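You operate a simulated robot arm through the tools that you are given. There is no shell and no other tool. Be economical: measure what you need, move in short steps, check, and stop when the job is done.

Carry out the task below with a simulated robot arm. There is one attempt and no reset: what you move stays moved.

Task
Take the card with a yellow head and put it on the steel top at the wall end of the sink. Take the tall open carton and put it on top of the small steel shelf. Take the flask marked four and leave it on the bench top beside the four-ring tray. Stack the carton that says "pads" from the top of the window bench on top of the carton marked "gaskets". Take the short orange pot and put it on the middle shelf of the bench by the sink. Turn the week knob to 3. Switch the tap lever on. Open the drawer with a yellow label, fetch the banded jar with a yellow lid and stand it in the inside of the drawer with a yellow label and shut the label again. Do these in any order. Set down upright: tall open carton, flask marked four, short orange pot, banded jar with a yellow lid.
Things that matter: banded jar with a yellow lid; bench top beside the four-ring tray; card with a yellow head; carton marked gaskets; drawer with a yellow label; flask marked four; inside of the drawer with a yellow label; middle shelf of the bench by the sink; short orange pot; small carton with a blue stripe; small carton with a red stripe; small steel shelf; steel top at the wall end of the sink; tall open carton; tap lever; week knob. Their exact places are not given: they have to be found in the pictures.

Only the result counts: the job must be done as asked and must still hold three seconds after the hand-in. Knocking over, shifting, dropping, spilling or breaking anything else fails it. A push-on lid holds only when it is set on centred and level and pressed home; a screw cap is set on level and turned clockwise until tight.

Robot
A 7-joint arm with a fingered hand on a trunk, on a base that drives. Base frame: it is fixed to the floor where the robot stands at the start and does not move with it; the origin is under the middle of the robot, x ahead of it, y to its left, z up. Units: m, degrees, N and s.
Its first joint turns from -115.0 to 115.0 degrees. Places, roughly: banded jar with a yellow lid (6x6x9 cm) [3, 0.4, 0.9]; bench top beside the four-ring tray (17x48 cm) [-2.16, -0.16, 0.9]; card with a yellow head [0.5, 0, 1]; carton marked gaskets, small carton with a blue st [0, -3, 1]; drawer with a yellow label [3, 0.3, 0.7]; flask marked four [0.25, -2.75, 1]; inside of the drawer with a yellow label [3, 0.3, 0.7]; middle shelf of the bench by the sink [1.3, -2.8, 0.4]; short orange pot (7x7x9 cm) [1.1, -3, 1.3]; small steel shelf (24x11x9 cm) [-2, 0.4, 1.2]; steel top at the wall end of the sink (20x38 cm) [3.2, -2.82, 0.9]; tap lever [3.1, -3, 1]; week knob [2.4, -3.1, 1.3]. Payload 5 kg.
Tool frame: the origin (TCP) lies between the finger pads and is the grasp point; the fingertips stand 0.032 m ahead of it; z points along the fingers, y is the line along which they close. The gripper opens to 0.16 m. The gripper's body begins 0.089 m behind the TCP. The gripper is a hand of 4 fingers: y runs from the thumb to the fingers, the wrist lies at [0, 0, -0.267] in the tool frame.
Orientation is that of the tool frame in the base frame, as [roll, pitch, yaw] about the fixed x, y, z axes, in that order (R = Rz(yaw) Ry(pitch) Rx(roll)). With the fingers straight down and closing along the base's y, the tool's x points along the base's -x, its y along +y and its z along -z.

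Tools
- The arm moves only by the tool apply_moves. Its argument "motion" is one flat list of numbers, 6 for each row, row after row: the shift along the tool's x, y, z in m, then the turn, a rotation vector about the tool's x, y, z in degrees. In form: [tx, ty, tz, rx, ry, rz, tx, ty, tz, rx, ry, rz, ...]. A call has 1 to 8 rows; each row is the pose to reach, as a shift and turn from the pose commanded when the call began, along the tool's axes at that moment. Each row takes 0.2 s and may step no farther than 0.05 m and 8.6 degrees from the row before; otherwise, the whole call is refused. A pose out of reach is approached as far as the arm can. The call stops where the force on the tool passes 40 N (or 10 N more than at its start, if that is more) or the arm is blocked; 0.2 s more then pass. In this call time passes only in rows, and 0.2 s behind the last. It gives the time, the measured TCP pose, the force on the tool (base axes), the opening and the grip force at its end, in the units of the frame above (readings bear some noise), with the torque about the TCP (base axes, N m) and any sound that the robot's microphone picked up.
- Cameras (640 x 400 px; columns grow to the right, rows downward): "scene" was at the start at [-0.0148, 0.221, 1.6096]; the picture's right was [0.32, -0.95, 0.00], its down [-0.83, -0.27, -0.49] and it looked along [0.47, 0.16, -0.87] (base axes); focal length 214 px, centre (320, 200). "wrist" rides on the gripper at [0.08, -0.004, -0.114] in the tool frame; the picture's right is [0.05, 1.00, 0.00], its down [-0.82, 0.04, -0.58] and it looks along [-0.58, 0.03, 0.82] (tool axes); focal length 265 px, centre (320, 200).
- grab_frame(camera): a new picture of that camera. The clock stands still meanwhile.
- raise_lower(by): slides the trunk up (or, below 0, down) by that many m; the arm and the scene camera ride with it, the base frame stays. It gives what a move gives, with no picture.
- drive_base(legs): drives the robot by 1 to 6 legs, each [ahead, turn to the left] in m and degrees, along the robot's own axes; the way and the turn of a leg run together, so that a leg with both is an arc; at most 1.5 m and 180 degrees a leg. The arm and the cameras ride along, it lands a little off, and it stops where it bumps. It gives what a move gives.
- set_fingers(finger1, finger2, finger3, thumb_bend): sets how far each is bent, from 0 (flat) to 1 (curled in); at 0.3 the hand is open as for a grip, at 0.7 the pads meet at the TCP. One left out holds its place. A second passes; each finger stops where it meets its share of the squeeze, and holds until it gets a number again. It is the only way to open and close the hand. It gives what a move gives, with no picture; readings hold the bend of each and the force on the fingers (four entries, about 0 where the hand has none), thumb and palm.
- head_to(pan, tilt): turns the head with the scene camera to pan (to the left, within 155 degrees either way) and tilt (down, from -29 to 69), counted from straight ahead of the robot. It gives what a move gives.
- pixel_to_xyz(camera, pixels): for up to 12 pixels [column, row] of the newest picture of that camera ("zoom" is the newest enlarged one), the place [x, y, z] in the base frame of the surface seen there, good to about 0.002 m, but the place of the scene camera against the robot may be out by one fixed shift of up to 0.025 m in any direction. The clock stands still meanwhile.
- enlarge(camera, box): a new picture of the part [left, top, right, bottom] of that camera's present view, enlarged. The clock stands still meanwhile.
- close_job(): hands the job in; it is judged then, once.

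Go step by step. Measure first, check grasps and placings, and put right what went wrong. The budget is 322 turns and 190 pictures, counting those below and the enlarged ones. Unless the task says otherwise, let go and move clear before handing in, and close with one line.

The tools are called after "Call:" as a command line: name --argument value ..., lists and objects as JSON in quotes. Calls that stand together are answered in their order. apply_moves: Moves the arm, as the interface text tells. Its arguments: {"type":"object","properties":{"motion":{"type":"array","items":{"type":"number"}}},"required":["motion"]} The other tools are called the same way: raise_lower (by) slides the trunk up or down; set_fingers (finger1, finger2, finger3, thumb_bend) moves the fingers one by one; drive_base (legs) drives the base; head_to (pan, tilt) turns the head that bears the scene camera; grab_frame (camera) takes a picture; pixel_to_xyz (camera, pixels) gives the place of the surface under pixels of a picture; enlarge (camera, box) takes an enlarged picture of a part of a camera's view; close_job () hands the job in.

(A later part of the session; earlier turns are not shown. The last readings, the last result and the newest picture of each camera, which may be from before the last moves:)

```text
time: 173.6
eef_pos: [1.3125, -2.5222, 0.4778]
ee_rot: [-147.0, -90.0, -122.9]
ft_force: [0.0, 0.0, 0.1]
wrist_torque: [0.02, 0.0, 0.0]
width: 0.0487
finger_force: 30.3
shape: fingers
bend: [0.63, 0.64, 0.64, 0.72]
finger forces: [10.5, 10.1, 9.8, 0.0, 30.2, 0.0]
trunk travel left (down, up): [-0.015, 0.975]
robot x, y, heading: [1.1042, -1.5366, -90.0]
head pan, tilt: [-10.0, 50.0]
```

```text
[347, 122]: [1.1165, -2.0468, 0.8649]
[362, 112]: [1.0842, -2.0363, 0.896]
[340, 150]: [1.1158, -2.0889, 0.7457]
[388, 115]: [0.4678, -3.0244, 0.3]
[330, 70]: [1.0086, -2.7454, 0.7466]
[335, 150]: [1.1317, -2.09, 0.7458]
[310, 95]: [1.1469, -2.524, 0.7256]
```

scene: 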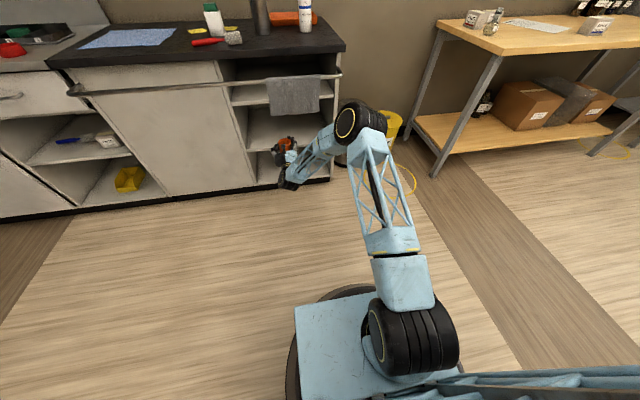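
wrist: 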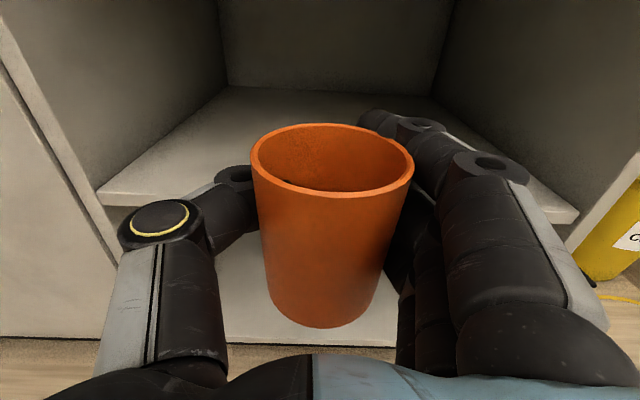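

Call:
apply_moves --motion '[0, 0.005, 0.045, 0, 0, 0, 0, 0.01, 0.09, 0, 0, 0, 0, 0.015, 0.135, 0, 0, 0, 0, 0.02, 0.18, 0, 0, 0, 0, 0.02, 0.2, 0, 0, 0]'

Call:
apply_moves --motion '[-0.01, 0, 0, 0, 0, 0, -0.018, 0, 0, 0, 0, 0, -0.024, 0, 0, 0, 0, 0]'

Call:
grab_frame --camera "wrist"

```text
time: 174.8
eef_pos: [1.2895, -2.7241, 0.4768]
ee_rot: [19.7, -89.9, 70.3]
ft_force: [0.3, -0.1, 0.0]
wrist_torque: [0.02, 0.02, 0.0]
width: 0.0484
finger_force: 30.3
shape: fingers
bend: [0.63, 0.64, 0.64, 0.72]
finger forces: [10.3, 10.0, 9.6, 0.0, 29.7, 0.0]
trunk travel left (down, up): [-0.015, 0.975]
robot x, y, heading: [1.1025, -1.5337, -90.3]
head pan, tilt: [-10.0, 50.0]
```

```text
time: 175.6
eef_pos: [1.2907, -2.7238, 0.4533]
ee_rot: [-177.6, -90.0, -92.4]
ft_force: [0.0, 0.0, -0.2]
wrist_torque: [0.03, 0.01, 0.01]
width: 0.0482
finger_force: 29.5
shape: fingers
bend: [0.63, 0.64, 0.64, 0.72]
finger forces: [10.4, 10.1, 9.7, 0.1, 29.7, 0.1]
trunk travel left (down, up): [-0.015, 0.975]
robot x, y, heading: [1.1068, -1.5388, -90.4]
head pan, tilt: [-10.0, 50.0]
```

```text
103 pictures are left
```

wrist: 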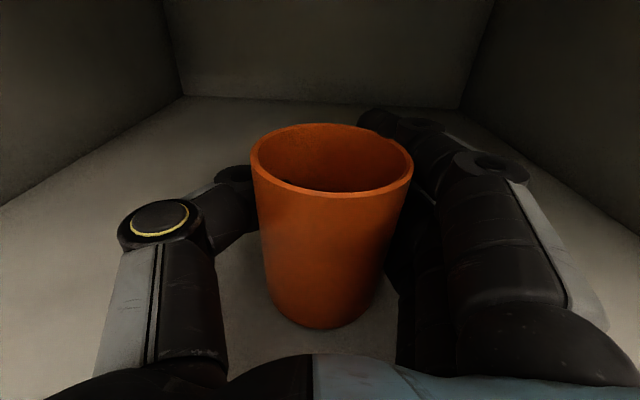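

Call:
apply_moves --motion '[-0.002, 0, 0, 0, 0, 0, -0.004, 0, 0, 0, 0, 0, -0.006, 0, 0, 0, 0, 0]'

```text
time: 176.4
eef_pos: [1.2907, -2.7232, 0.4496]
ee_rot: [-3.8, -89.7, 93.9]
ft_force: [2.2, -1.5, 11.0]
wrist_torque: [0.06, 0.1, 0.06]
width: 0.0482
finger_force: 30.8
shape: fingers
bend: [0.63, 0.64, 0.64, 0.72]
finger forces: [10.6, 10.0, 9.5, 0.0, 30.5, 0.0]
trunk travel left (down, up): [-0.015, 0.975]
robot x, y, heading: [1.1068, -1.5344, -90.5]
head pan, tilt: [-10.0, 50.0]
```

Contact (11 N). Release to a moderate opening and check.

Call:
set_fingers --finger1 0.42 --finger2 0.42 --finger3 0.42 --thumb_bend 0.42

Call:
grab_frame --camera "wrist"

```text
time: 177.4
eef_pos: [1.2909, -2.7219, 0.4462]
ee_rot: [110.8, -90.0, -20.8]
ft_force: [-0.8, -1.1, -0.3]
wrist_torque: [0.0, 0.03, 0.02]
width: 0.1225
finger_force: 0.0
shape: fingers
bend: [0.42, 0.42, 0.42, 0.42]
finger forces: [0.1, 0.0, 0.0, 0.0, 0.0, 0.0]
trunk travel left (down, up): [-0.015, 0.975]
robot x, y, heading: [1.1046, -1.5365, -90.4]
head pan, tilt: [-10.0, 50.0]
```

```text
102 pictures are left
```

wrist: 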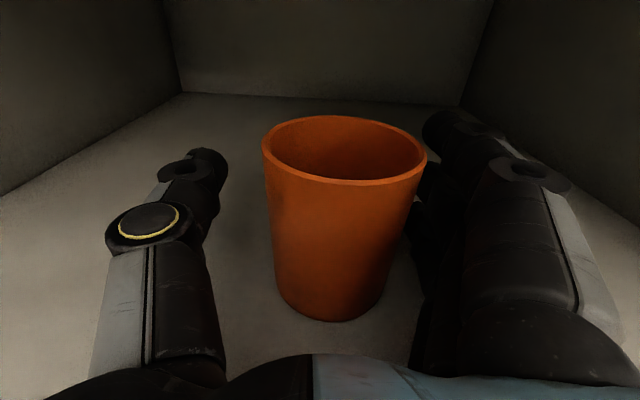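

Call:
apply_moves --motion '[0, 0.01, 0, 0, 0, 0, 0, 0.01, -0.045, 0, 0, 0, 0, 0.01, -0.09, 0, 0, 0, 0, 0.01, -0.135, 0, 0, 0, 0, 0.01, -0.18, 0, 0, 0, 0, 0.01, -0.225, 0, 0, 0, 0, 0.01, -0.27, 0, 0, 0, 0, 0.01, -0.315, 0, 0, 0]'

Call:
grab_frame --camera "wrist"

```text
time: 179.2
eef_pos: [1.2806, -2.4088, 0.4489]
ee_rot: [-38.3, -90.0, 128.3]
ft_force: [-0.8, -0.9, -0.9]
wrist_torque: [0.01, 0.0, -0.02]
width: 0.1227
finger_force: 0.1
shape: fingers
bend: [0.42, 0.42, 0.42, 0.42]
finger forces: [0.0, 0.0, 0.0, 0.1, 0.0, 0.0]
trunk travel left (down, up): [-0.015, 0.975]
robot x, y, heading: [1.1058, -1.5362, -90.1]
head pan, tilt: [-10.0, 50.0]
```

```text
101 pictures are left
```

wrist: 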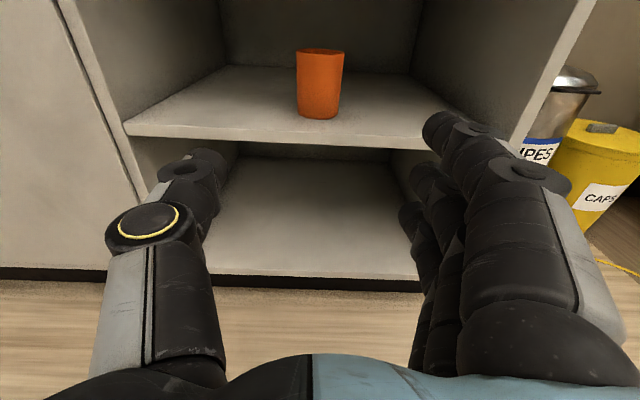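

Pot stands on the middle shelf. Retract, raise, and go to the window bench, turning the hand to point down.

Call:
apply_moves --motion '[0, 0, -0.045, 0, 0, 0, 0, 0, -0.09, 0, 0, 0, 0.02, 0, -0.13, 0, 0, 0, 0.05, 0, -0.16, 0, 0, 0]'

Call:
raise_lower --by 0.75

Call:
apply_moves --motion '[0, 0, 0, 4.9, -4.9, -4.9, 0, 0, 0, 9.8, -9.8, -9.8, 0, 0, 0, 14.7, -14.7, -14.7, 0, 0, 0, 19.6, -19.6, -19.6, 0, 0, 0, 24.5, -24.5, -24.5, 0, 0, 0, 29.4, -29.4, -29.4, 0, 0, 0, 34.3, -34.3, -34.3]'

Call:
apply_moves --motion '[0, 0, 0, 4.9, -4.9, -4.9, 0, 0, 0, 9.8, -9.8, -9.8, 0, 0, 0, 14.7, -14.7, -14.7, 0, 0, 0, 19.6, -19.6, -19.6, 0, 0, 0, 24.5, -24.5, -24.5, 0, 0, 0, 29.4, -29.4, -29.4, 0, 0, 0, 35, -35, -35]'

```text
time: 180.2
eef_pos: [1.2793, -2.2488, 0.4961]
ee_rot: [-7.5, -90.0, 97.5]
ft_force: [0.6, -0.1, 0.4]
wrist_torque: [-0.05, -0.04, 0.01]
width: 0.1225
finger_force: 0.0
shape: fingers
bend: [0.42, 0.42, 0.42, 0.42]
finger forces: [0.0, 0.1, 0.1, 0.0, 0.1, 0.0]
trunk travel left (down, up): [-0.015, 0.975]
robot x, y, heading: [1.1069, -1.537, -90.3]
head pan, tilt: [-10.0, 50.0]
```

```text
refused: 0.75 is not a number from -0.4 to 0.4
```

```text
time: 181.8
eef_pos: [1.2794, -2.2483, 0.4968]
ee_rot: [153.2, -42.2, -26.7]
ft_force: [0.4, 0.4, 1.2]
wrist_torque: [0.0, -0.03, 0.03]
width: 0.1226
finger_force: 0.1
shape: fingers
bend: [0.42, 0.42, 0.42, 0.42]
finger forces: [0.0, 0.0, 0.1, 0.1, 0.0, 0.0]
trunk travel left (down, up): [-0.015, 0.975]
robot x, y, heading: [1.1076, -1.5319, -90.1]
head pan, tilt: [-10.0, 50.0]
```

```text
refused: row 7 steps farther than a row can; nothing moved
```

Call:
raise_lower --by 0.38

Call:
raise_lower --by 0.38

Call:
apply_moves --motion '[0, 0, 0, 4.9, -4.9, -4.9, 0, 0, 0, 9.8, -9.8, -9.8, 0, 0, 0, 14.7, -14.7, -14.7, 0, 0, 0, 19.6, -19.6, -19.6, 0, 0, 0, 24.5, -24.5, -24.5, 0, 0, 0, 29.4, -29.4, -29.4, 0, 0, 0, 34.3, -34.3, -34.3]'

Call:
drive_base --legs '[[0, -90], [1.05, 0], [0, 90], [0.4, 0]]'

Call:
grab_frame --camera "scene"

Call:
grab_frame --camera "wrist"

```text
time: 185.4
eef_pos: [1.2797, -2.2469, 0.876]
ee_rot: [153.2, -42.4, -26.7]
ft_force: [0.2, -0.2, 0.6]
wrist_torque: [0.03, 0.03, -0.01]
width: 0.1227
finger_force: 0.1
shape: fingers
bend: [0.42, 0.42, 0.42, 0.42]
finger forces: [0.0, 0.0, 0.1, 0.0, 0.0, 0.1]
trunk travel left (down, up): [-0.395, 0.595]
robot x, y, heading: [1.1052, -1.5324, -90.2]
head pan, tilt: [-10.0, 50.0]
```

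```text
time: 189.1
eef_pos: [1.28, -2.2476, 1.2567]
ee_rot: [153.2, -42.3, -26.7]
ft_force: [-0.1, -0.5, 0.2]
wrist_torque: [-0.01, 0.0, 0.02]
width: 0.1228
finger_force: 0.0
shape: fingers
bend: [0.42, 0.42, 0.42, 0.42]
finger forces: [0.0, 0.0, 0.0, 0.0, 0.0, 0.0]
trunk travel left (down, up): [-0.775, 0.215]
robot x, y, heading: [1.1071, -1.535, -90.4]
head pan, tilt: [-10.0, 50.0]
```

```text
time: 190.7
eef_pos: [1.2803, -2.2472, 1.2557]
ee_rot: [179.6, -0.6, -0.6]
ft_force: [-0.2, 0.1, 0.3]
wrist_torque: [0.01, -0.02, 0.01]
width: 0.1227
finger_force: 0.1
shape: fingers
bend: [0.42, 0.42, 0.42, 0.42]
finger forces: [0.0, 0.0, 0.0, 0.1, 0.0, 0.0]
trunk travel left (down, up): [-0.775, 0.215]
robot x, y, heading: [1.1052, -1.535, -90.3]
head pan, tilt: [-10.0, 50.0]
```

```text
time: 197.9
eef_pos: [-0.1521, -1.6703, 1.2543]
ee_rot: [179.4, -0.9, -93.2]
ft_force: [-2.6, 1.3, -0.4]
wrist_torque: [-0.06, -0.17, 0.02]
width: 0.1231
finger_force: 0.0
shape: fingers
bend: [0.42, 0.42, 0.42, 0.42]
finger forces: [0.0, 0.0, 0.0, 0.1, 0.0, 0.1]
trunk travel left (down, up): [-0.775, 0.215]
robot x, y, heading: [0.5712, -1.5283, 177.1]
head pan, tilt: [-10.0, 50.0]
stopped in leg 2: the robot was blocked; the commanded pose is now the measured one
```

```text
100 pictures are left
```

scene: 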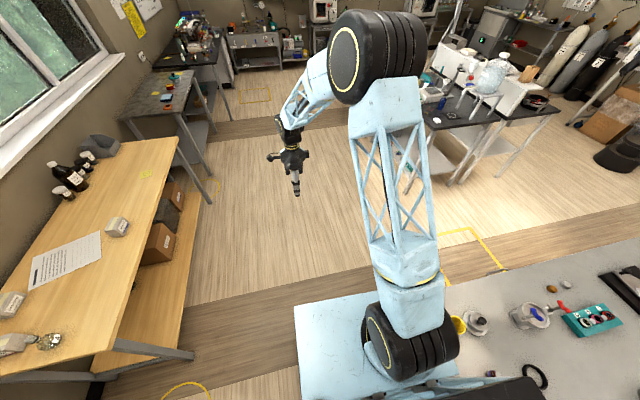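

```text
99 pictures are left
```

wrist: 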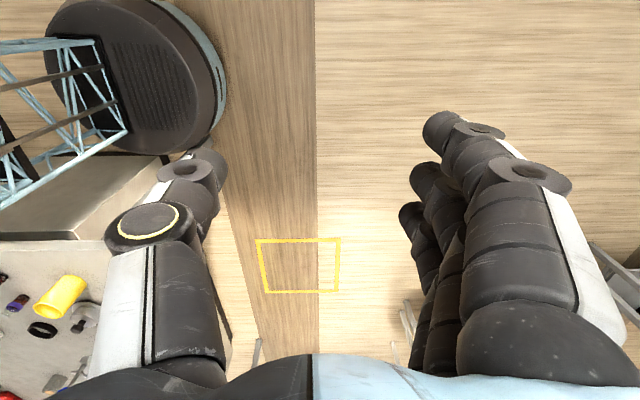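

The drive was blocked at (0.571,-1.528); check the yellow cup and bench corner for any disturbance.

Call:
enlarge --camera "scene" --box '[420, 260, 600, 400]'

Call:
enlarge --camera "wrist" --box '[0, 100, 160, 400]'

Call:
pixel_to_xyz --camera "scene" --pixels '[[458, 322], [448, 290], [475, 325], [380, 300], [455, 340], [430, 270]]'

```text
2.86 times, centred on (510, 330) of scene
```

zoom: 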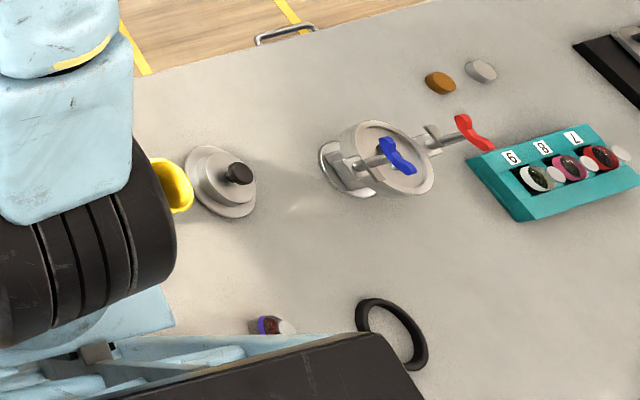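

```text
1.33 times, centred on (80, 250) of wrist
```

zoom: 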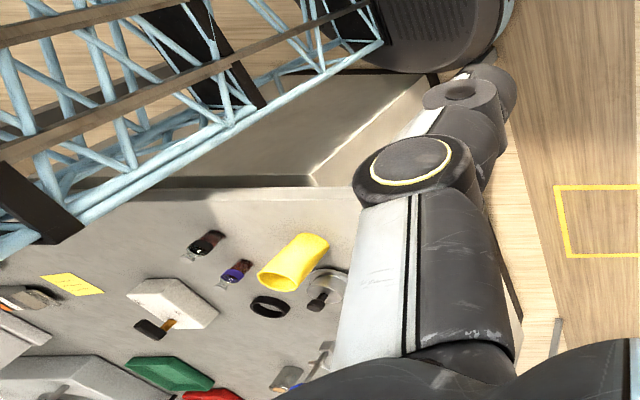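

```text
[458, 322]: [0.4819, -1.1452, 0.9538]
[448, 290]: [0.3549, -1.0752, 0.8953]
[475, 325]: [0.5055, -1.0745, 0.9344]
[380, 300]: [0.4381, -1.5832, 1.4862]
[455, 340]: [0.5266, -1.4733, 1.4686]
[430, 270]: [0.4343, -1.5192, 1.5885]
```

Nothing was disturbed; the base merely touched the bench end. I back away diagonally and face the window bench.

Call:
drive_base --legs '[[0, 45], [0.55, 0], [0, 47]]'

Call:
head_to --pan -10 --tilt 40

Call:
grab_frame --camera "scene"

Call:
grab_frame --camera "wrist"

```text
time: 200.1
eef_pos: [0.1138, -2.0013, 1.2679]
ee_rot: [178.6, -2.1, -58.2]
ft_force: [-1.1, 3.4, 1.7]
wrist_torque: [-0.34, -0.1, -0.05]
width: 0.1234
finger_force: 0.0
shape: fingers
bend: [0.42, 0.42, 0.42, 0.42]
finger forces: [0.0, 0.0, 0.0, 0.0, 0.0, 0.1]
trunk travel left (down, up): [-0.775, 0.215]
robot x, y, heading: [0.637, -1.5165, -160.0]
head pan, tilt: [-10.0, 50.0]
stopped in leg 1: the robot was blocked; the commanded pose is now the measured one
```

```text
time: 200.8
eef_pos: [0.1175, -2.0214, 1.2602]
ee_rot: [179.0, -1.3, -57.9]
ft_force: [-0.2, 0.0, 0.6]
wrist_torque: [0.07, 0.03, 0.0]
width: 0.1234
finger_force: 0.1
shape: fingers
bend: [0.42, 0.42, 0.42, 0.42]
finger forces: [0.0, 0.0, 0.1, 0.1, 0.0, 0.0]
trunk travel left (down, up): [-0.775, 0.215]
robot x, y, heading: [0.6343, -1.5138, -159.9]
head pan, tilt: [-10.0, 40.0]
```

```text
96 pictures are left
```

scene: 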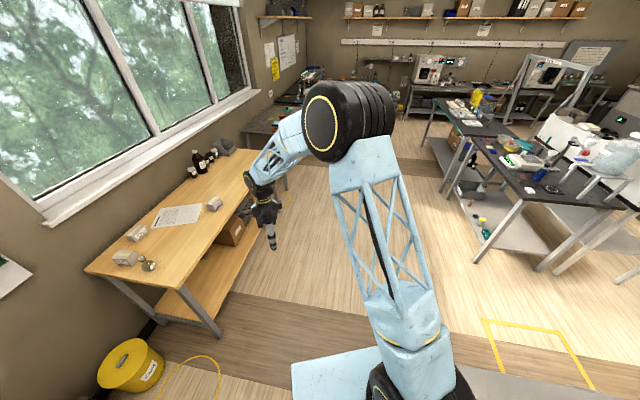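

```text
95 pictures are left
```

wrist: 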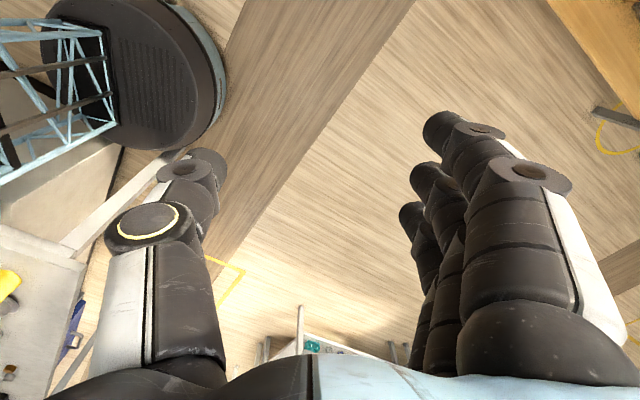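

Call:
drive_base --legs '[[0.25, 0]]'

```text
time: 202.1
eef_pos: [0.0621, -2.0186, 1.2613]
ee_rot: [179.0, -1.3, -59.5]
ft_force: [0.5, -0.8, 0.3]
wrist_torque: [0.02, 0.03, -0.04]
width: 0.1235
finger_force: 0.1
shape: fingers
bend: [0.42, 0.42, 0.42, 0.42]
finger forces: [0.0, 0.0, 0.1, 0.0, 0.0, 0.1]
trunk travel left (down, up): [-0.775, 0.215]
robot x, y, heading: [0.5936, -1.5358, -168.0]
head pan, tilt: [-10.0, 40.0]
stopped in leg 1: the robot was blocked; the commanded pose is now the measured one
```

Call:
grab_frame --camera "wrist"

Call:
pixel_to_xyz --camera "wrist" --pixels '[[150, 175], [100, 215], [70, 245], [200, 40], [190, 100], [215, 95], [100, 180], [60, 20], [30, 240]]'

```text
94 pictures are left
```

wrist: 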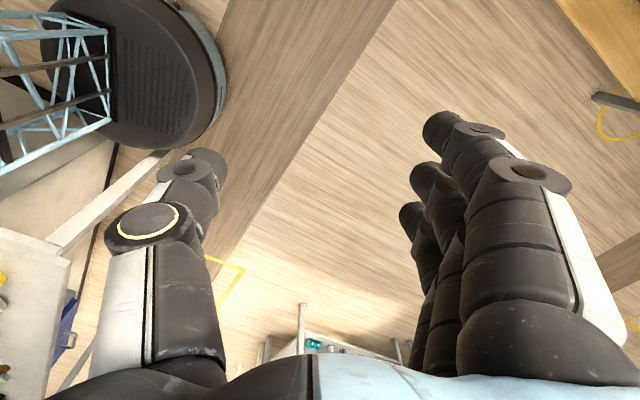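

```text
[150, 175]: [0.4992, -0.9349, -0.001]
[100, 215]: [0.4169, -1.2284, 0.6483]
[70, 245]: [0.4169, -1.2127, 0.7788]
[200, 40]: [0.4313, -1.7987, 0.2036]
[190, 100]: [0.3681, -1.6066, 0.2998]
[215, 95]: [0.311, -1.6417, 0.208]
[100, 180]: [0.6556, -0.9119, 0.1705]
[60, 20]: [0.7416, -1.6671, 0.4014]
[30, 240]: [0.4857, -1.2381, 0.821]
```

A bench leg at (0.44,-1.22) stops the base. I back up, face −y, and go out into the aisle first.

Call:
drive_base --legs '[[-0.2, 0], [0, 78], [0.4, 0], [0, -90], [0.68, 0]]'

Call:
grab_frame --camera "scene"

```text
time: 216.8
eef_pos: [-0.485, -2.3507, 1.2594]
ee_rot: [179.1, -1.3, -67.8]
ft_force: [0.2, 1.0, -0.3]
wrist_torque: [-0.03, -0.02, -0.03]
width: 0.1235
finger_force: 0.0
shape: fingers
bend: [0.42, 0.42, 0.42, 0.42]
finger forces: [0.0, 0.1, 0.0, 0.0, 0.1, 0.0]
trunk travel left (down, up): [-0.775, 0.215]
robot x, y, heading: [0.1115, -1.9438, -175.8]
head pan, tilt: [-10.0, 40.0]
```

```text
93 pictures are left
```

scene: 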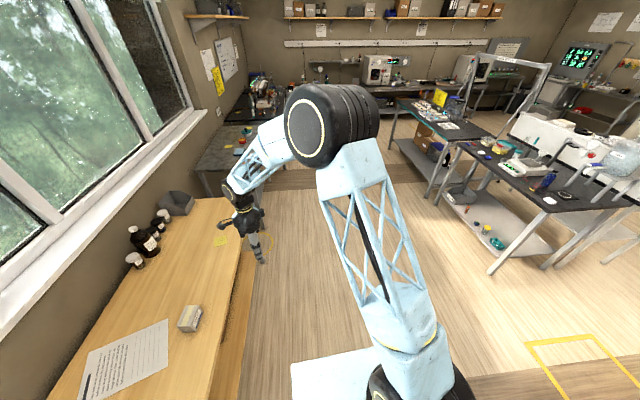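

Call:
drive_base --legs '[[0, 80]]'

Call:
head_to --pan -10 --tilt 50

Call:
grab_frame --camera "scene"

```text
time: 220.8
eef_pos: [0.4038, -2.6052, 1.2602]
ee_rot: [179.0, -1.3, 12.3]
ft_force: [-0.2, 0.3, 0.6]
wrist_torque: [0.01, -0.02, 0.0]
width: 0.1232
finger_force: 0.0
shape: fingers
bend: [0.42, 0.42, 0.42, 0.42]
finger forces: [0.0, 0.1, 0.1, 0.1, 0.0, 0.1]
trunk travel left (down, up): [-0.775, 0.215]
robot x, y, heading: [0.1111, -1.9486, -96.0]
head pan, tilt: [-10.0, 40.0]
```

```text
time: 221.6
eef_pos: [0.4034, -2.6067, 1.2614]
ee_rot: [179.0, -1.4, 12.2]
ft_force: [-0.7, -0.3, 0.6]
wrist_torque: [0.0, -0.01, -0.02]
width: 0.1232
finger_force: 0.2
shape: fingers
bend: [0.42, 0.42, 0.42, 0.42]
finger forces: [0.0, 0.0, 0.1, 0.0, 0.0, 0.0]
trunk travel left (down, up): [-0.775, 0.215]
robot x, y, heading: [0.1137, -1.946, -96.1]
head pan, tilt: [-10.0, 50.0]
```

```text
92 pictures are left
```

scene: 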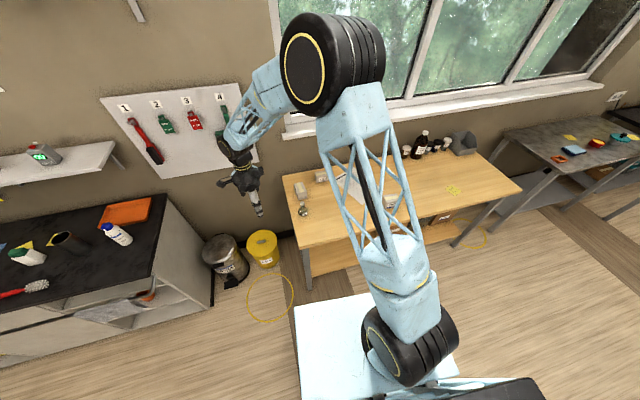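

Call:
enlarge --camera "scene" --box '[280, 160, 360, 220]'

Call:
pixel_to_xyz --camera "zoom" --pixels '[[180, 260], [180, 280], [180, 340], [145, 230], [180, 190], [330, 115], [330, 150], [190, 360], [370, 140]]'

Call:
enlarge --camera "scene" --box '[380, 170, 480, 240]'

```text
6.67 times, centred on (320, 190) of scene
```

zoom: 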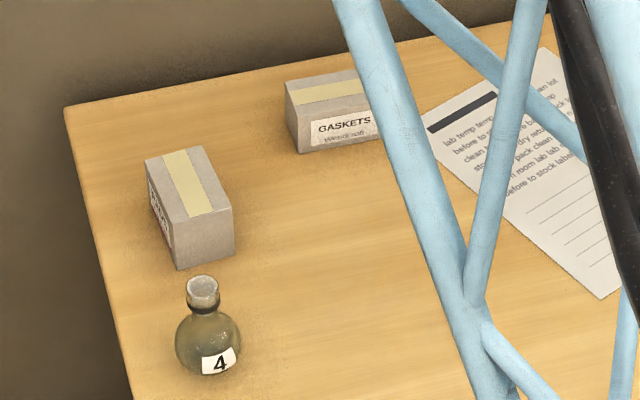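

```text
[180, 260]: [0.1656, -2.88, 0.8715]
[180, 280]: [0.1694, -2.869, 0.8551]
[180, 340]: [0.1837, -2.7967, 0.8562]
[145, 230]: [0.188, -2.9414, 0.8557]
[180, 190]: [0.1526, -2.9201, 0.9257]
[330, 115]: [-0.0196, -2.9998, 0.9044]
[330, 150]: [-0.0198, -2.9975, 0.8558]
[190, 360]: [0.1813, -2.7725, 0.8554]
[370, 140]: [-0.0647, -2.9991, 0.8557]
```

```text
5.71 times, centred on (430, 205) of scene
```

zoom: 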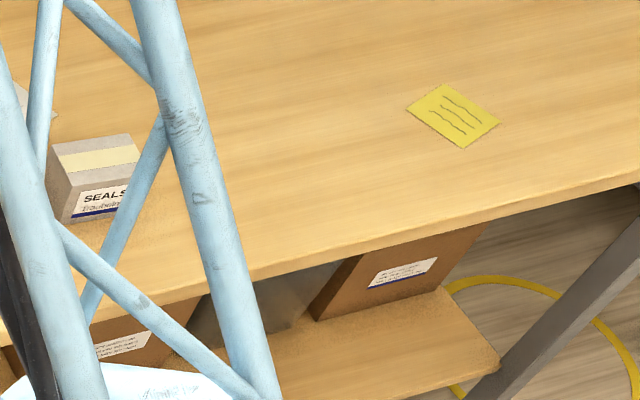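

Cartons: GASKETS at (-0.03,-2.99), SEALS with blue stripe, and one beside flask 4 whose label faces +x. The wrist camera should see that label.

Call:
grab_frame --camera "wrist"

Call:
enlarge --camera "wrist" --box '[330, 120, 480, 320]'

```text
89 pictures are left
```

wrist: 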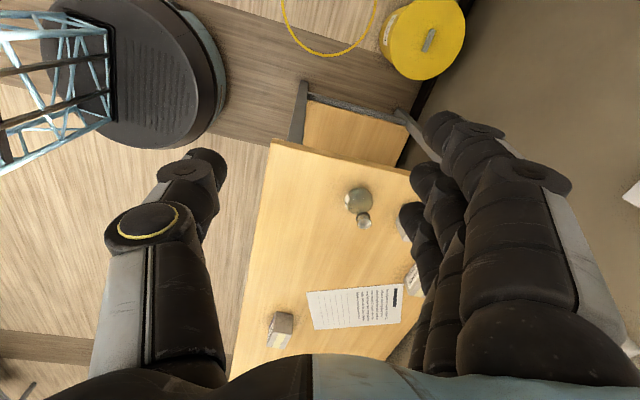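

```text
2.00 times, centred on (405, 220) of wrist
```

zoom: 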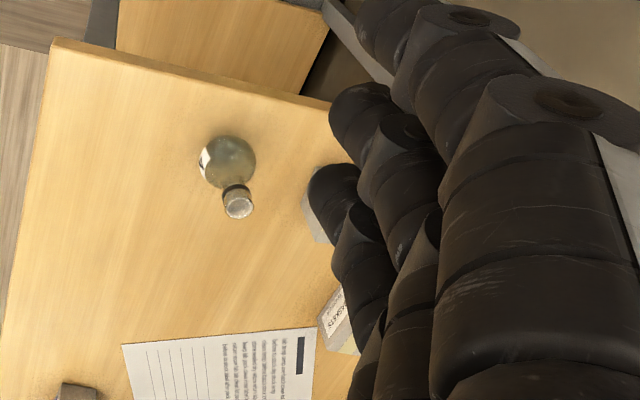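

Call:
apply_moves --motion '[-0.01, 0.045, 0, 0, 0, 3, -0.02, 0.09, 0, 0, 0, 6, -0.03, 0.135, 0, 0, 0, 9, -0.04, 0.18, 0, 0, 0, 12, -0.05, 0.224, 0, 0, 0, 12]'

Call:
grab_frame --camera "wrist"

Call:
enlarge --camera "wrist" --box '[250, 100, 410, 300]'

```text
time: 222.8
eef_pos: [0.4044, -2.8365, 1.262]
ee_rot: [179.4, -1.5, 0.2]
ft_force: [-0.1, -0.5, -0.2]
wrist_torque: [0.06, -0.01, 0.0]
width: 0.1234
finger_force: 0.0
shape: fingers
bend: [0.42, 0.42, 0.42, 0.42]
finger forces: [0.0, 0.0, 0.1, 0.1, 0.0, 0.1]
trunk travel left (down, up): [-0.775, 0.215]
robot x, y, heading: [0.1127, -1.9487, -95.9]
head pan, tilt: [-10.0, 50.0]
```

```text
87 pictures are left
```

wrist: 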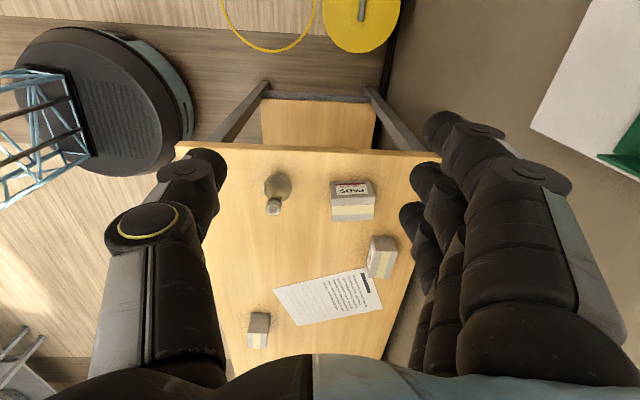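

```text
2.00 times, centred on (330, 200) of wrist
```

zoom: 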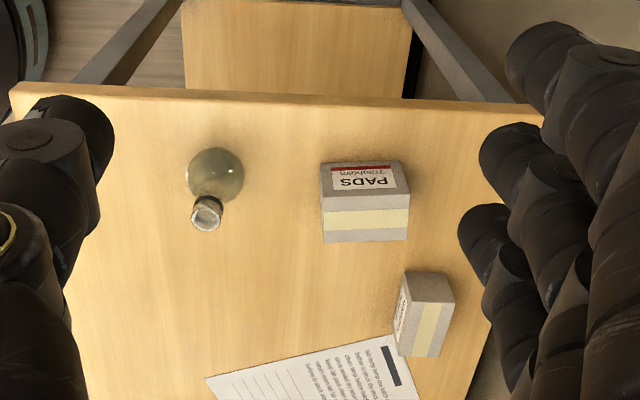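

PADS (red stripe) confirmed. Measure the cartons and flask.

Call:
pixel_to_xyz --camera "zoom" --pixels '[[320, 168], [325, 213], [323, 240], [408, 238], [402, 195], [400, 275], [412, 350], [440, 352], [452, 280], [205, 212], [215, 175], [300, 260]]'

Call:
pixel_to_xyz --camera "zoom" --pixels '[[365, 200], [360, 225], [325, 195], [407, 210], [405, 210], [430, 310], [415, 275], [446, 310], [410, 310], [440, 335], [435, 285], [300, 180]]'

```text
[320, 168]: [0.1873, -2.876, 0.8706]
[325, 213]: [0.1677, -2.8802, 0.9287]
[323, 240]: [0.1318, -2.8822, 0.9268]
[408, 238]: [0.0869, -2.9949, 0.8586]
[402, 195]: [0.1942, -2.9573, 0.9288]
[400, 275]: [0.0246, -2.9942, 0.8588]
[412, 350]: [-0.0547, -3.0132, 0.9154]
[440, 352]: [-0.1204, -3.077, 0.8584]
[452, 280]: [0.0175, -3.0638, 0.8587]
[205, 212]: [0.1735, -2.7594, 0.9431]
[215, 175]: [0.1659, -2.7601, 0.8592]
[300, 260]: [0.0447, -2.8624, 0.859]
```

```text
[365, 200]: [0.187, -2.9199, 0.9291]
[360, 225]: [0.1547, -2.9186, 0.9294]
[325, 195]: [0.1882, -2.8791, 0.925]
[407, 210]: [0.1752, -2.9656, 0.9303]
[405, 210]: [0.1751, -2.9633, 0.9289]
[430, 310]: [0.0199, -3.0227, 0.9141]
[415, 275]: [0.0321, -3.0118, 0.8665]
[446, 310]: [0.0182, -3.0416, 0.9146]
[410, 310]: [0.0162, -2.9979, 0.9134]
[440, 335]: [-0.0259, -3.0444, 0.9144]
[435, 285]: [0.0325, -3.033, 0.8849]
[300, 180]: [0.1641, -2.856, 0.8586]
```

PADS: x 0.128–0.19, y −2.88…−2.966, top 0.929, turned ~6°. GASKETS top 0.914. I open and go above PADS.

Call:
set_fingers --finger1 0.33 --finger2 0.33 --finger3 0.33 --thumb_bend 0.33

Call:
apply_moves --motion '[-0.035, 0.012, 0.025, 0.6, -1.5, -3, -0.07, 0.024, 0.05, 0.6, -1.5, -6, -0.105, 0.036, 0.075, 0.6, -1.5, -6, -0.14, 0.049, 0.1, 0.6, -1.5, -6, -0.175, 0.061, 0.125, 0.6, -1.5, -6, -0.21, 0.073, 0.15, 0.6, -1.5, -6, -0.243, 0.0855, 0.175, 0.6, -1.5, -6]'

Call:
grab_frame --camera "wrist"

```text
time: 223.8
eef_pos: [0.4043, -2.8363, 1.2632]
ee_rot: [179.3, -1.4, 0.2]
ft_force: [0.3, 0.5, 0.3]
wrist_torque: [-0.04, -0.01, 0.0]
width: 0.1584
finger_force: 0.0
shape: fingers
bend: [0.33, 0.33, 0.33, 0.33]
finger forces: [0.1, 0.1, 0.0, 0.1, 0.0, 0.0]
trunk travel left (down, up): [-0.775, 0.215]
robot x, y, heading: [0.1145, -1.9482, -96.2]
head pan, tilt: [-10.0, 50.0]
```

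```text
time: 225.4
eef_pos: [0.1634, -2.9279, 1.0837]
ee_rot: [179.8, 0.0, 6.3]
ft_force: [0.3, -0.8, -0.1]
wrist_torque: [0.02, -0.01, 0.01]
width: 0.1582
finger_force: 0.1
shape: fingers
bend: [0.33, 0.33, 0.33, 0.33]
finger forces: [0.0, 0.0, 0.0, 0.1, 0.0, 0.0]
trunk travel left (down, up): [-0.775, 0.215]
robot x, y, heading: [0.1123, -1.9421, -95.8]
head pan, tilt: [-10.0, 50.0]
```

```text
85 pictures are left
```

wrist: 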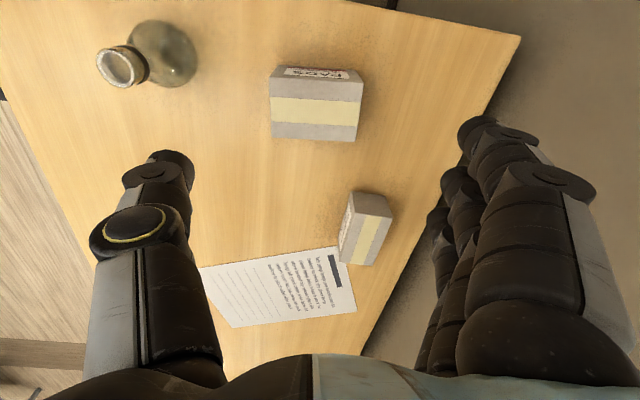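

Call:
pixel_to_xyz --camera "wrist" --pixels '[[273, 92], [360, 102], [355, 138], [273, 132], [316, 112], [350, 193], [388, 217], [370, 262], [345, 255], [366, 232], [130, 70], [175, 60]]'

```text
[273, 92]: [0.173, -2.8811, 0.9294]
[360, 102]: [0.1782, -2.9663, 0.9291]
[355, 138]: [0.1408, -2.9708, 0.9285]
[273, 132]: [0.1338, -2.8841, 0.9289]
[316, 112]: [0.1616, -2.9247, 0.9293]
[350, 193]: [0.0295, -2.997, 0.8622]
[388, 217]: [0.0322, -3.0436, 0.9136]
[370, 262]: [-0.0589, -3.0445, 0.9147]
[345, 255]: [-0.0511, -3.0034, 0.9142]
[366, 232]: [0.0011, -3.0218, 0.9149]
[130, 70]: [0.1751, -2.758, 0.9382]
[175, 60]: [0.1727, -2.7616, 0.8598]
```

Call:
apply_moves --motion '[0, 0, 0.045, 0, 0, 0, 0, 0, 0.09, 0, 0, 0, 0, 0, 0.135, 0, 0, 0, 0, 0, 0.168, 0, 0, 0]'

Call:
set_fingers --finger1 0.8 --finger2 0.8 --finger3 0.8 --thumb_bend 0.8

Call:
apply_moves --motion '[0, 0, -0.04, 0, 0, 0, 0, 0, -0.08, 0, 0, 0, 0, 0, -0.11, 0, 0, 0]'

Call:
grab_frame --camera "wrist"

```text
time: 226.4
eef_pos: [0.1634, -2.9246, 0.9156]
ee_rot: [179.8, 0.0, 6.2]
ft_force: [0.5, -0.4, 0.4]
wrist_torque: [0.0, 0.01, -0.01]
width: 0.1585
finger_force: 0.1
shape: fingers
bend: [0.33, 0.33, 0.33, 0.33]
finger forces: [0.0, 0.0, 0.0, 0.0, 0.1, 0.0]
trunk travel left (down, up): [-0.775, 0.215]
robot x, y, heading: [0.1126, -1.9507, -96.1]
head pan, tilt: [-10.0, 50.0]
```

```text
time: 227.4
eef_pos: [0.163, -2.9238, 0.9158]
ee_rot: [179.9, 0.1, 6.2]
ft_force: [-0.3, 0.1, 2.2]
wrist_torque: [-0.13, 0.01, 0.01]
width: 0.0899
finger_force: 36.7
shape: fingers
bend: [0.53, 0.49, 0.5, 0.56]
finger forces: [17.1, 11.6, 11.1, 0.1, 33.2, 0.1]
trunk travel left (down, up): [-0.775, 0.215]
robot x, y, heading: [0.1104, -1.9485, -96.0]
head pan, tilt: [-10.0, 50.0]
```

```text
time: 228.2
eef_pos: [0.1632, -2.9232, 1.0237]
ee_rot: [179.9, 0.0, 6.2]
ft_force: [-1.0, 0.6, -1.2]
wrist_torque: [0.0, 0.01, -0.01]
width: 0.0895
finger_force: 36.1
shape: fingers
bend: [0.53, 0.49, 0.5, 0.56]
finger forces: [16.7, 11.3, 11.0, 0.0, 32.6, 0.1]
trunk travel left (down, up): [-0.775, 0.215]
robot x, y, heading: [0.1159, -1.9476, -95.8]
head pan, tilt: [-10.0, 50.0]
```

```text
84 pictures are left
```

wrist: 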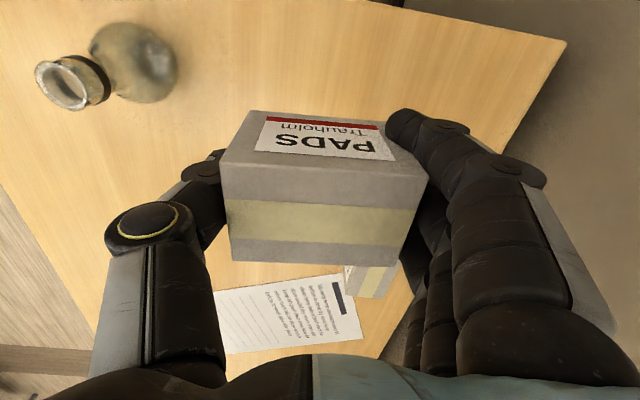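

Call:
grab_frame --camera "scene"

Call:
pixel_to_xyz --camera "scene" --pixels '[[300, 133], [300, 127], [450, 105], [550, 90], [300, 150], [440, 115]]'

```text
83 pictures are left
```

scene: 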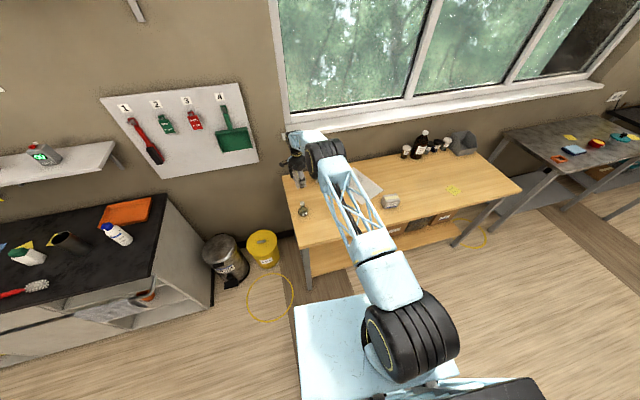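

```text
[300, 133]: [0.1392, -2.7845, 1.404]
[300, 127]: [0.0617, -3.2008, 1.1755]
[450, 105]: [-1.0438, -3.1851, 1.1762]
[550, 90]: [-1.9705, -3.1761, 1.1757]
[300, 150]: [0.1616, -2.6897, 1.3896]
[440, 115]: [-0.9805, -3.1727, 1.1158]
```

To keep clear of the sill, I rotate the hand 90° (box's long side along x, like GASKETS) while moving over it.

Call:
apply_moves --motion '[-0.02, 0.01, -0.01, 0, 0, -8.4, -0.045, 0.02, -0.02, 0, 0, -16.8, -0.07, 0.03, -0.02, 0, 0, -25.2, -0.095, 0.04, -0.02, 0, 0, -33.6, -0.12, 0.05, -0.02, 0, 0, -42, -0.145, 0.06, -0.02, 0, 0, -50.4, -0.165, 0.07, -0.02, 0, 0, -58.8, -0.185, 0.0795, -0.02, 0, 0, -67.2]'

Call:
apply_moves --motion '[0, 0, 0, 0, 0, -8, 0, 0, 0, 0, 0, -16]'

Call:
grab_frame --camera "wrist"

```text
time: 230.0
eef_pos: [0.0007, -2.9608, 1.0591]
ee_rot: [-179.9, 0.0, 70.7]
ft_force: [0.5, -1.0, -0.3]
wrist_torque: [-0.02, 0.02, 0.01]
width: 0.0891
finger_force: 34.3
shape: fingers
bend: [0.53, 0.49, 0.5, 0.57]
finger forces: [14.6, 11.5, 10.9, 0.0, 31.1, 0.0]
out of reach, approached as far as the arm can: row 4, 5, 6, 7, 8
trunk travel left (down, up): [-0.775, 0.215]
robot x, y, heading: [0.1144, -1.9475, -96.0]
head pan, tilt: [-10.0, 50.0]
```

```text
time: 230.6
eef_pos: [-0.0001, -2.9591, 1.0568]
ee_rot: [179.9, 0.2, 89.5]
ft_force: [1.4, 1.0, -1.2]
wrist_torque: [0.04, 0.0, 0.02]
width: 0.0889
finger_force: 33.8
shape: fingers
bend: [0.53, 0.49, 0.5, 0.57]
finger forces: [14.6, 11.4, 11.0, 0.0, 31.0, 0.1]
trunk travel left (down, up): [-0.775, 0.215]
robot x, y, heading: [0.1142, -1.9509, -96.2]
head pan, tilt: [-10.0, 50.0]
```

```text
82 pictures are left
```

wrist: 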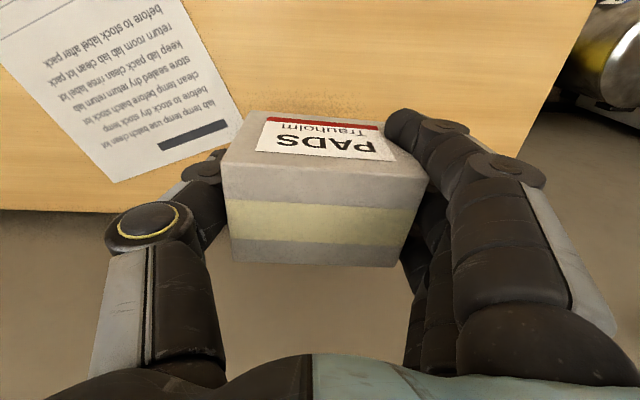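

Call:
apply_moves --motion '[0.03, 0, 0, 0, 0, 0, 0.06, 0, 0, 0, 0, 0]'

Call:
drive_base --legs '[[0.1, 0]]'

Call:
head_to --pan 0 --tilt 55

Call:
grab_frame --camera "scene"

```text
time: 231.2
eef_pos: [0.0003, -2.8982, 1.0571]
ee_rot: [-179.9, 0.2, 89.5]
ft_force: [-1.0, 0.0, 0.2]
wrist_torque: [0.03, -0.01, -0.02]
width: 0.0888
finger_force: 33.7
shape: fingers
bend: [0.53, 0.49, 0.5, 0.57]
finger forces: [14.3, 11.6, 10.9, 0.0, 30.8, 0.0]
trunk travel left (down, up): [-0.775, 0.215]
robot x, y, heading: [0.1117, -1.9454, -95.8]
head pan, tilt: [-10.0, 50.0]
```

```text
time: 232.3
eef_pos: [-0.0085, -2.9997, 1.0542]
ee_rot: [179.9, 0.1, 89.5]
ft_force: [1.1, -0.7, -0.9]
wrist_torque: [0.05, -0.01, 0.0]
width: 0.089
finger_force: 33.4
shape: fingers
bend: [0.53, 0.49, 0.5, 0.57]
finger forces: [14.3, 11.6, 11.0, 0.0, 30.8, 0.0]
trunk travel left (down, up): [-0.775, 0.215]
robot x, y, heading: [0.0997, -2.0458, -95.8]
head pan, tilt: [-10.0, 50.0]
```

```text
time: 233.0
eef_pos: [-0.0084, -2.9989, 1.0572]
ee_rot: [-180.0, 0.1, 89.5]
ft_force: [-0.4, 0.9, -0.9]
wrist_torque: [0.0, 0.05, 0.04]
width: 0.0886
finger_force: 33.8
shape: fingers
bend: [0.53, 0.49, 0.5, 0.57]
finger forces: [14.4, 11.4, 10.9, 0.0, 30.8, 0.0]
trunk travel left (down, up): [-0.775, 0.215]
robot x, y, heading: [0.103, -2.0487, -96.1]
head pan, tilt: [0.0, 55.0]
```

```text
81 pictures are left
```

scene: 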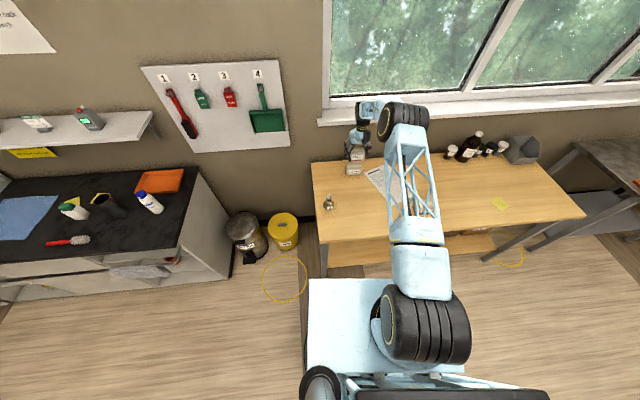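

Call:
apply_moves --motion '[-0.012, -0.003, 0.02, 0, 0, 0, -0.023, -0.004, 0.045, 0, 0, 0, -0.023, -0.004, 0.068, 0, 0, 0]'

Call:
enlarge --camera "scene" --box '[310, 110, 410, 210]'

Call:
grab_frame --camera "wrist"

```text
time: 233.8
eef_pos: [-0.0118, -3.0198, 0.988]
ee_rot: [180.0, 0.2, 89.4]
ft_force: [0.5, -0.5, -0.7]
wrist_torque: [-0.01, -0.02, -0.03]
width: 0.089
finger_force: 34.2
shape: fingers
bend: [0.53, 0.49, 0.5, 0.57]
finger forces: [14.4, 11.5, 11.0, 0.0, 30.9, 0.1]
trunk travel left (down, up): [-0.775, 0.215]
robot x, y, heading: [0.1017, -2.0456, -96.0]
head pan, tilt: [0.0, 55.0]
```

```text
4.00 times, centred on (360, 160) of scene
```

zoom: 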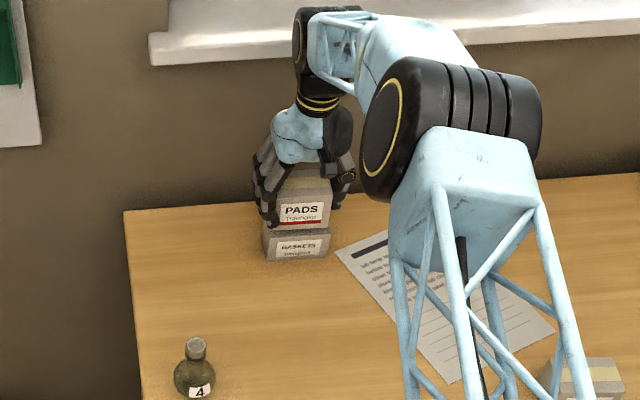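

```text
79 pictures are left
```

wrist: 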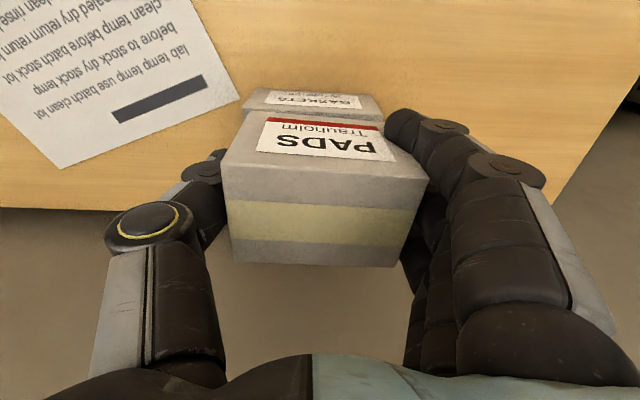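

Call:
apply_moves --motion '[0, 0, 0.006, 0, 0, 0, 0, 0, 0.012, 0, 0, 0, 0, 0, 0.015, 0, 0, 0, 0, 0, 0.017, 0, 0, 0, 0, 0, 0.019, 0, 0, 0]'

```text
time: 235.0
eef_pos: [-0.0139, -3.0207, 0.9713]
ee_rot: [-180.0, 0.2, 89.5]
ft_force: [0.8, -0.2, 5.1]
wrist_torque: [0.03, -0.25, 0.03]
width: 0.0889
finger_force: 34.1
shape: fingers
bend: [0.53, 0.49, 0.5, 0.57]
finger forces: [14.7, 11.4, 11.1, 0.0, 31.2, 0.0]
trunk travel left (down, up): [-0.775, 0.215]
robot x, y, heading: [0.1022, -2.0466, -95.9]
head pan, tilt: [0.0, 55.0]
```

Call:
set_fingers --finger1 0.38 --finger2 0.38 --finger3 0.38 --thumb_bend 0.38

Call:
apply_moves --motion '[0, 0, -0.04, 0, 0, 0, 0, 0, -0.08, 0, 0, 0, 0.02, 0, -0.12, 0, 0, 0, 0.06, 0, -0.15, 0, 0, 0, 0.1, 0, -0.17, 0, 0, 0]'

Call:
enlarge --camera "scene" --box '[310, 110, 410, 210]'

```text
time: 236.0
eef_pos: [-0.0138, -3.0198, 0.9701]
ee_rot: [180.0, 0.1, 89.4]
ft_force: [0.4, -0.5, 0.2]
wrist_torque: [0.0, 0.01, -0.02]
width: 0.1388
finger_force: 0.1
shape: fingers
bend: [0.38, 0.38, 0.38, 0.38]
finger forces: [0.0, 0.1, 0.0, 0.1, 0.1, 0.0]
trunk travel left (down, up): [-0.775, 0.215]
robot x, y, heading: [0.1018, -2.0466, -96.1]
head pan, tilt: [0.0, 55.0]
```

```text
time: 237.2
eef_pos: [-0.015, -2.9207, 1.1408]
ee_rot: [179.9, 0.2, 89.5]
ft_force: [0.0, 0.5, 0.0]
wrist_torque: [0.0, 0.01, 0.0]
width: 0.1387
finger_force: 0.0
shape: fingers
bend: [0.38, 0.38, 0.38, 0.38]
finger forces: [0.1, 0.1, 0.1, 0.1, 0.0, 0.1]
trunk travel left (down, up): [-0.775, 0.215]
robot x, y, heading: [0.1032, -2.0418, -95.8]
head pan, tilt: [0.0, 55.0]
```

```text
4.00 times, centred on (360, 160) of scene
```

zoom: 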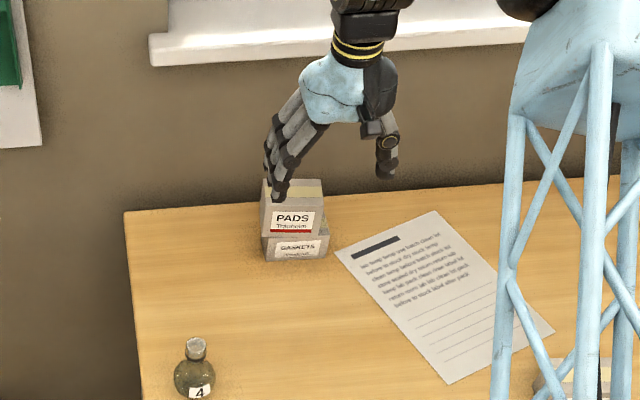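

PADS sits on GASKETS. Next flask 4: move above it.

Call:
apply_moves --motion '[0.04, 0.025, 0, 0, 0, 0, 0.08, 0.06, 0, 0, 0, 0, 0.12, 0.1, 0, 0, 0, 0, 0.14, 0.145, 0, 0, 0, 0, 0.16, 0.187, 0, 0, 0, 0]'

Call:
grab_frame --camera "wrist"

```text
refused: row 2 steps farther than a row can; nothing moved
```

```text
77 pictures are left
```

wrist: 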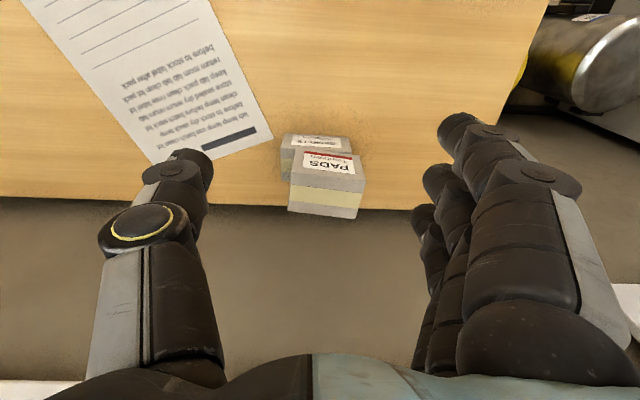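

Call:
apply_moves --motion '[0.027, 0.03, 0, 0, 0, 0, 0.054, 0.06, 0, 0, 0, 0, 0.08, 0.09, 0, 0, 0, 0, 0.107, 0.12, 0, 0, 0, 0, 0.134, 0.15, 0, 0, 0, 0, 0.16, 0.187, 0, 0, 0, 0]'

Call:
grab_frame --camera "wrist"

```text
time: 238.6
eef_pos: [0.1781, -2.7643, 1.1368]
ee_rot: [-179.9, 0.2, 89.3]
ft_force: [-0.6, 0.1, 0.1]
wrist_torque: [-0.05, 0.03, 0.01]
width: 0.1388
finger_force: 0.0
shape: fingers
bend: [0.38, 0.38, 0.38, 0.38]
finger forces: [0.1, 0.0, 0.1, 0.0, 0.0, 0.0]
trunk travel left (down, up): [-0.775, 0.215]
robot x, y, heading: [0.0999, -2.0452, -96.1]
head pan, tilt: [0.0, 55.0]
```

```text
76 pictures are left
```

wrist: 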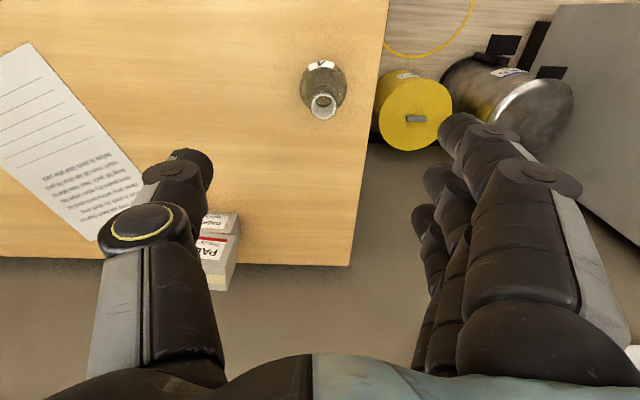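

Call:
enlarge --camera "wrist" --box '[282, 45, 362, 135]'

Call:
pixel_to_xyz --camera "zoom" --pixels '[[325, 290], [270, 220], [410, 190], [315, 150], [325, 240], [300, 300], [360, 300], [330, 320], [230, 220], [440, 220]]'

```text
4.44 times, centred on (322, 90) of wrist
```

zoom: 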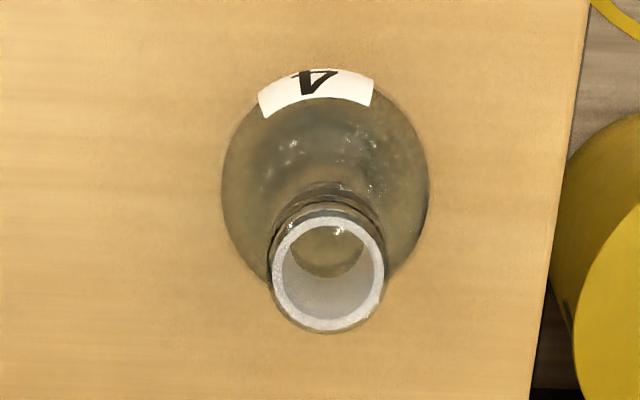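

```text
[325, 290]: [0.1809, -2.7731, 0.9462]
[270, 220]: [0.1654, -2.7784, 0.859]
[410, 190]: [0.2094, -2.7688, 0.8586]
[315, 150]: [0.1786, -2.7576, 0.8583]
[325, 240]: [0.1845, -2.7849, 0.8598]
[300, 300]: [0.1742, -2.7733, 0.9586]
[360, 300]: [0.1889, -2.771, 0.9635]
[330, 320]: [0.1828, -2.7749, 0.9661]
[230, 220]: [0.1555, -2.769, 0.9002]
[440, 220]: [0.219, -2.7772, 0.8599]
```

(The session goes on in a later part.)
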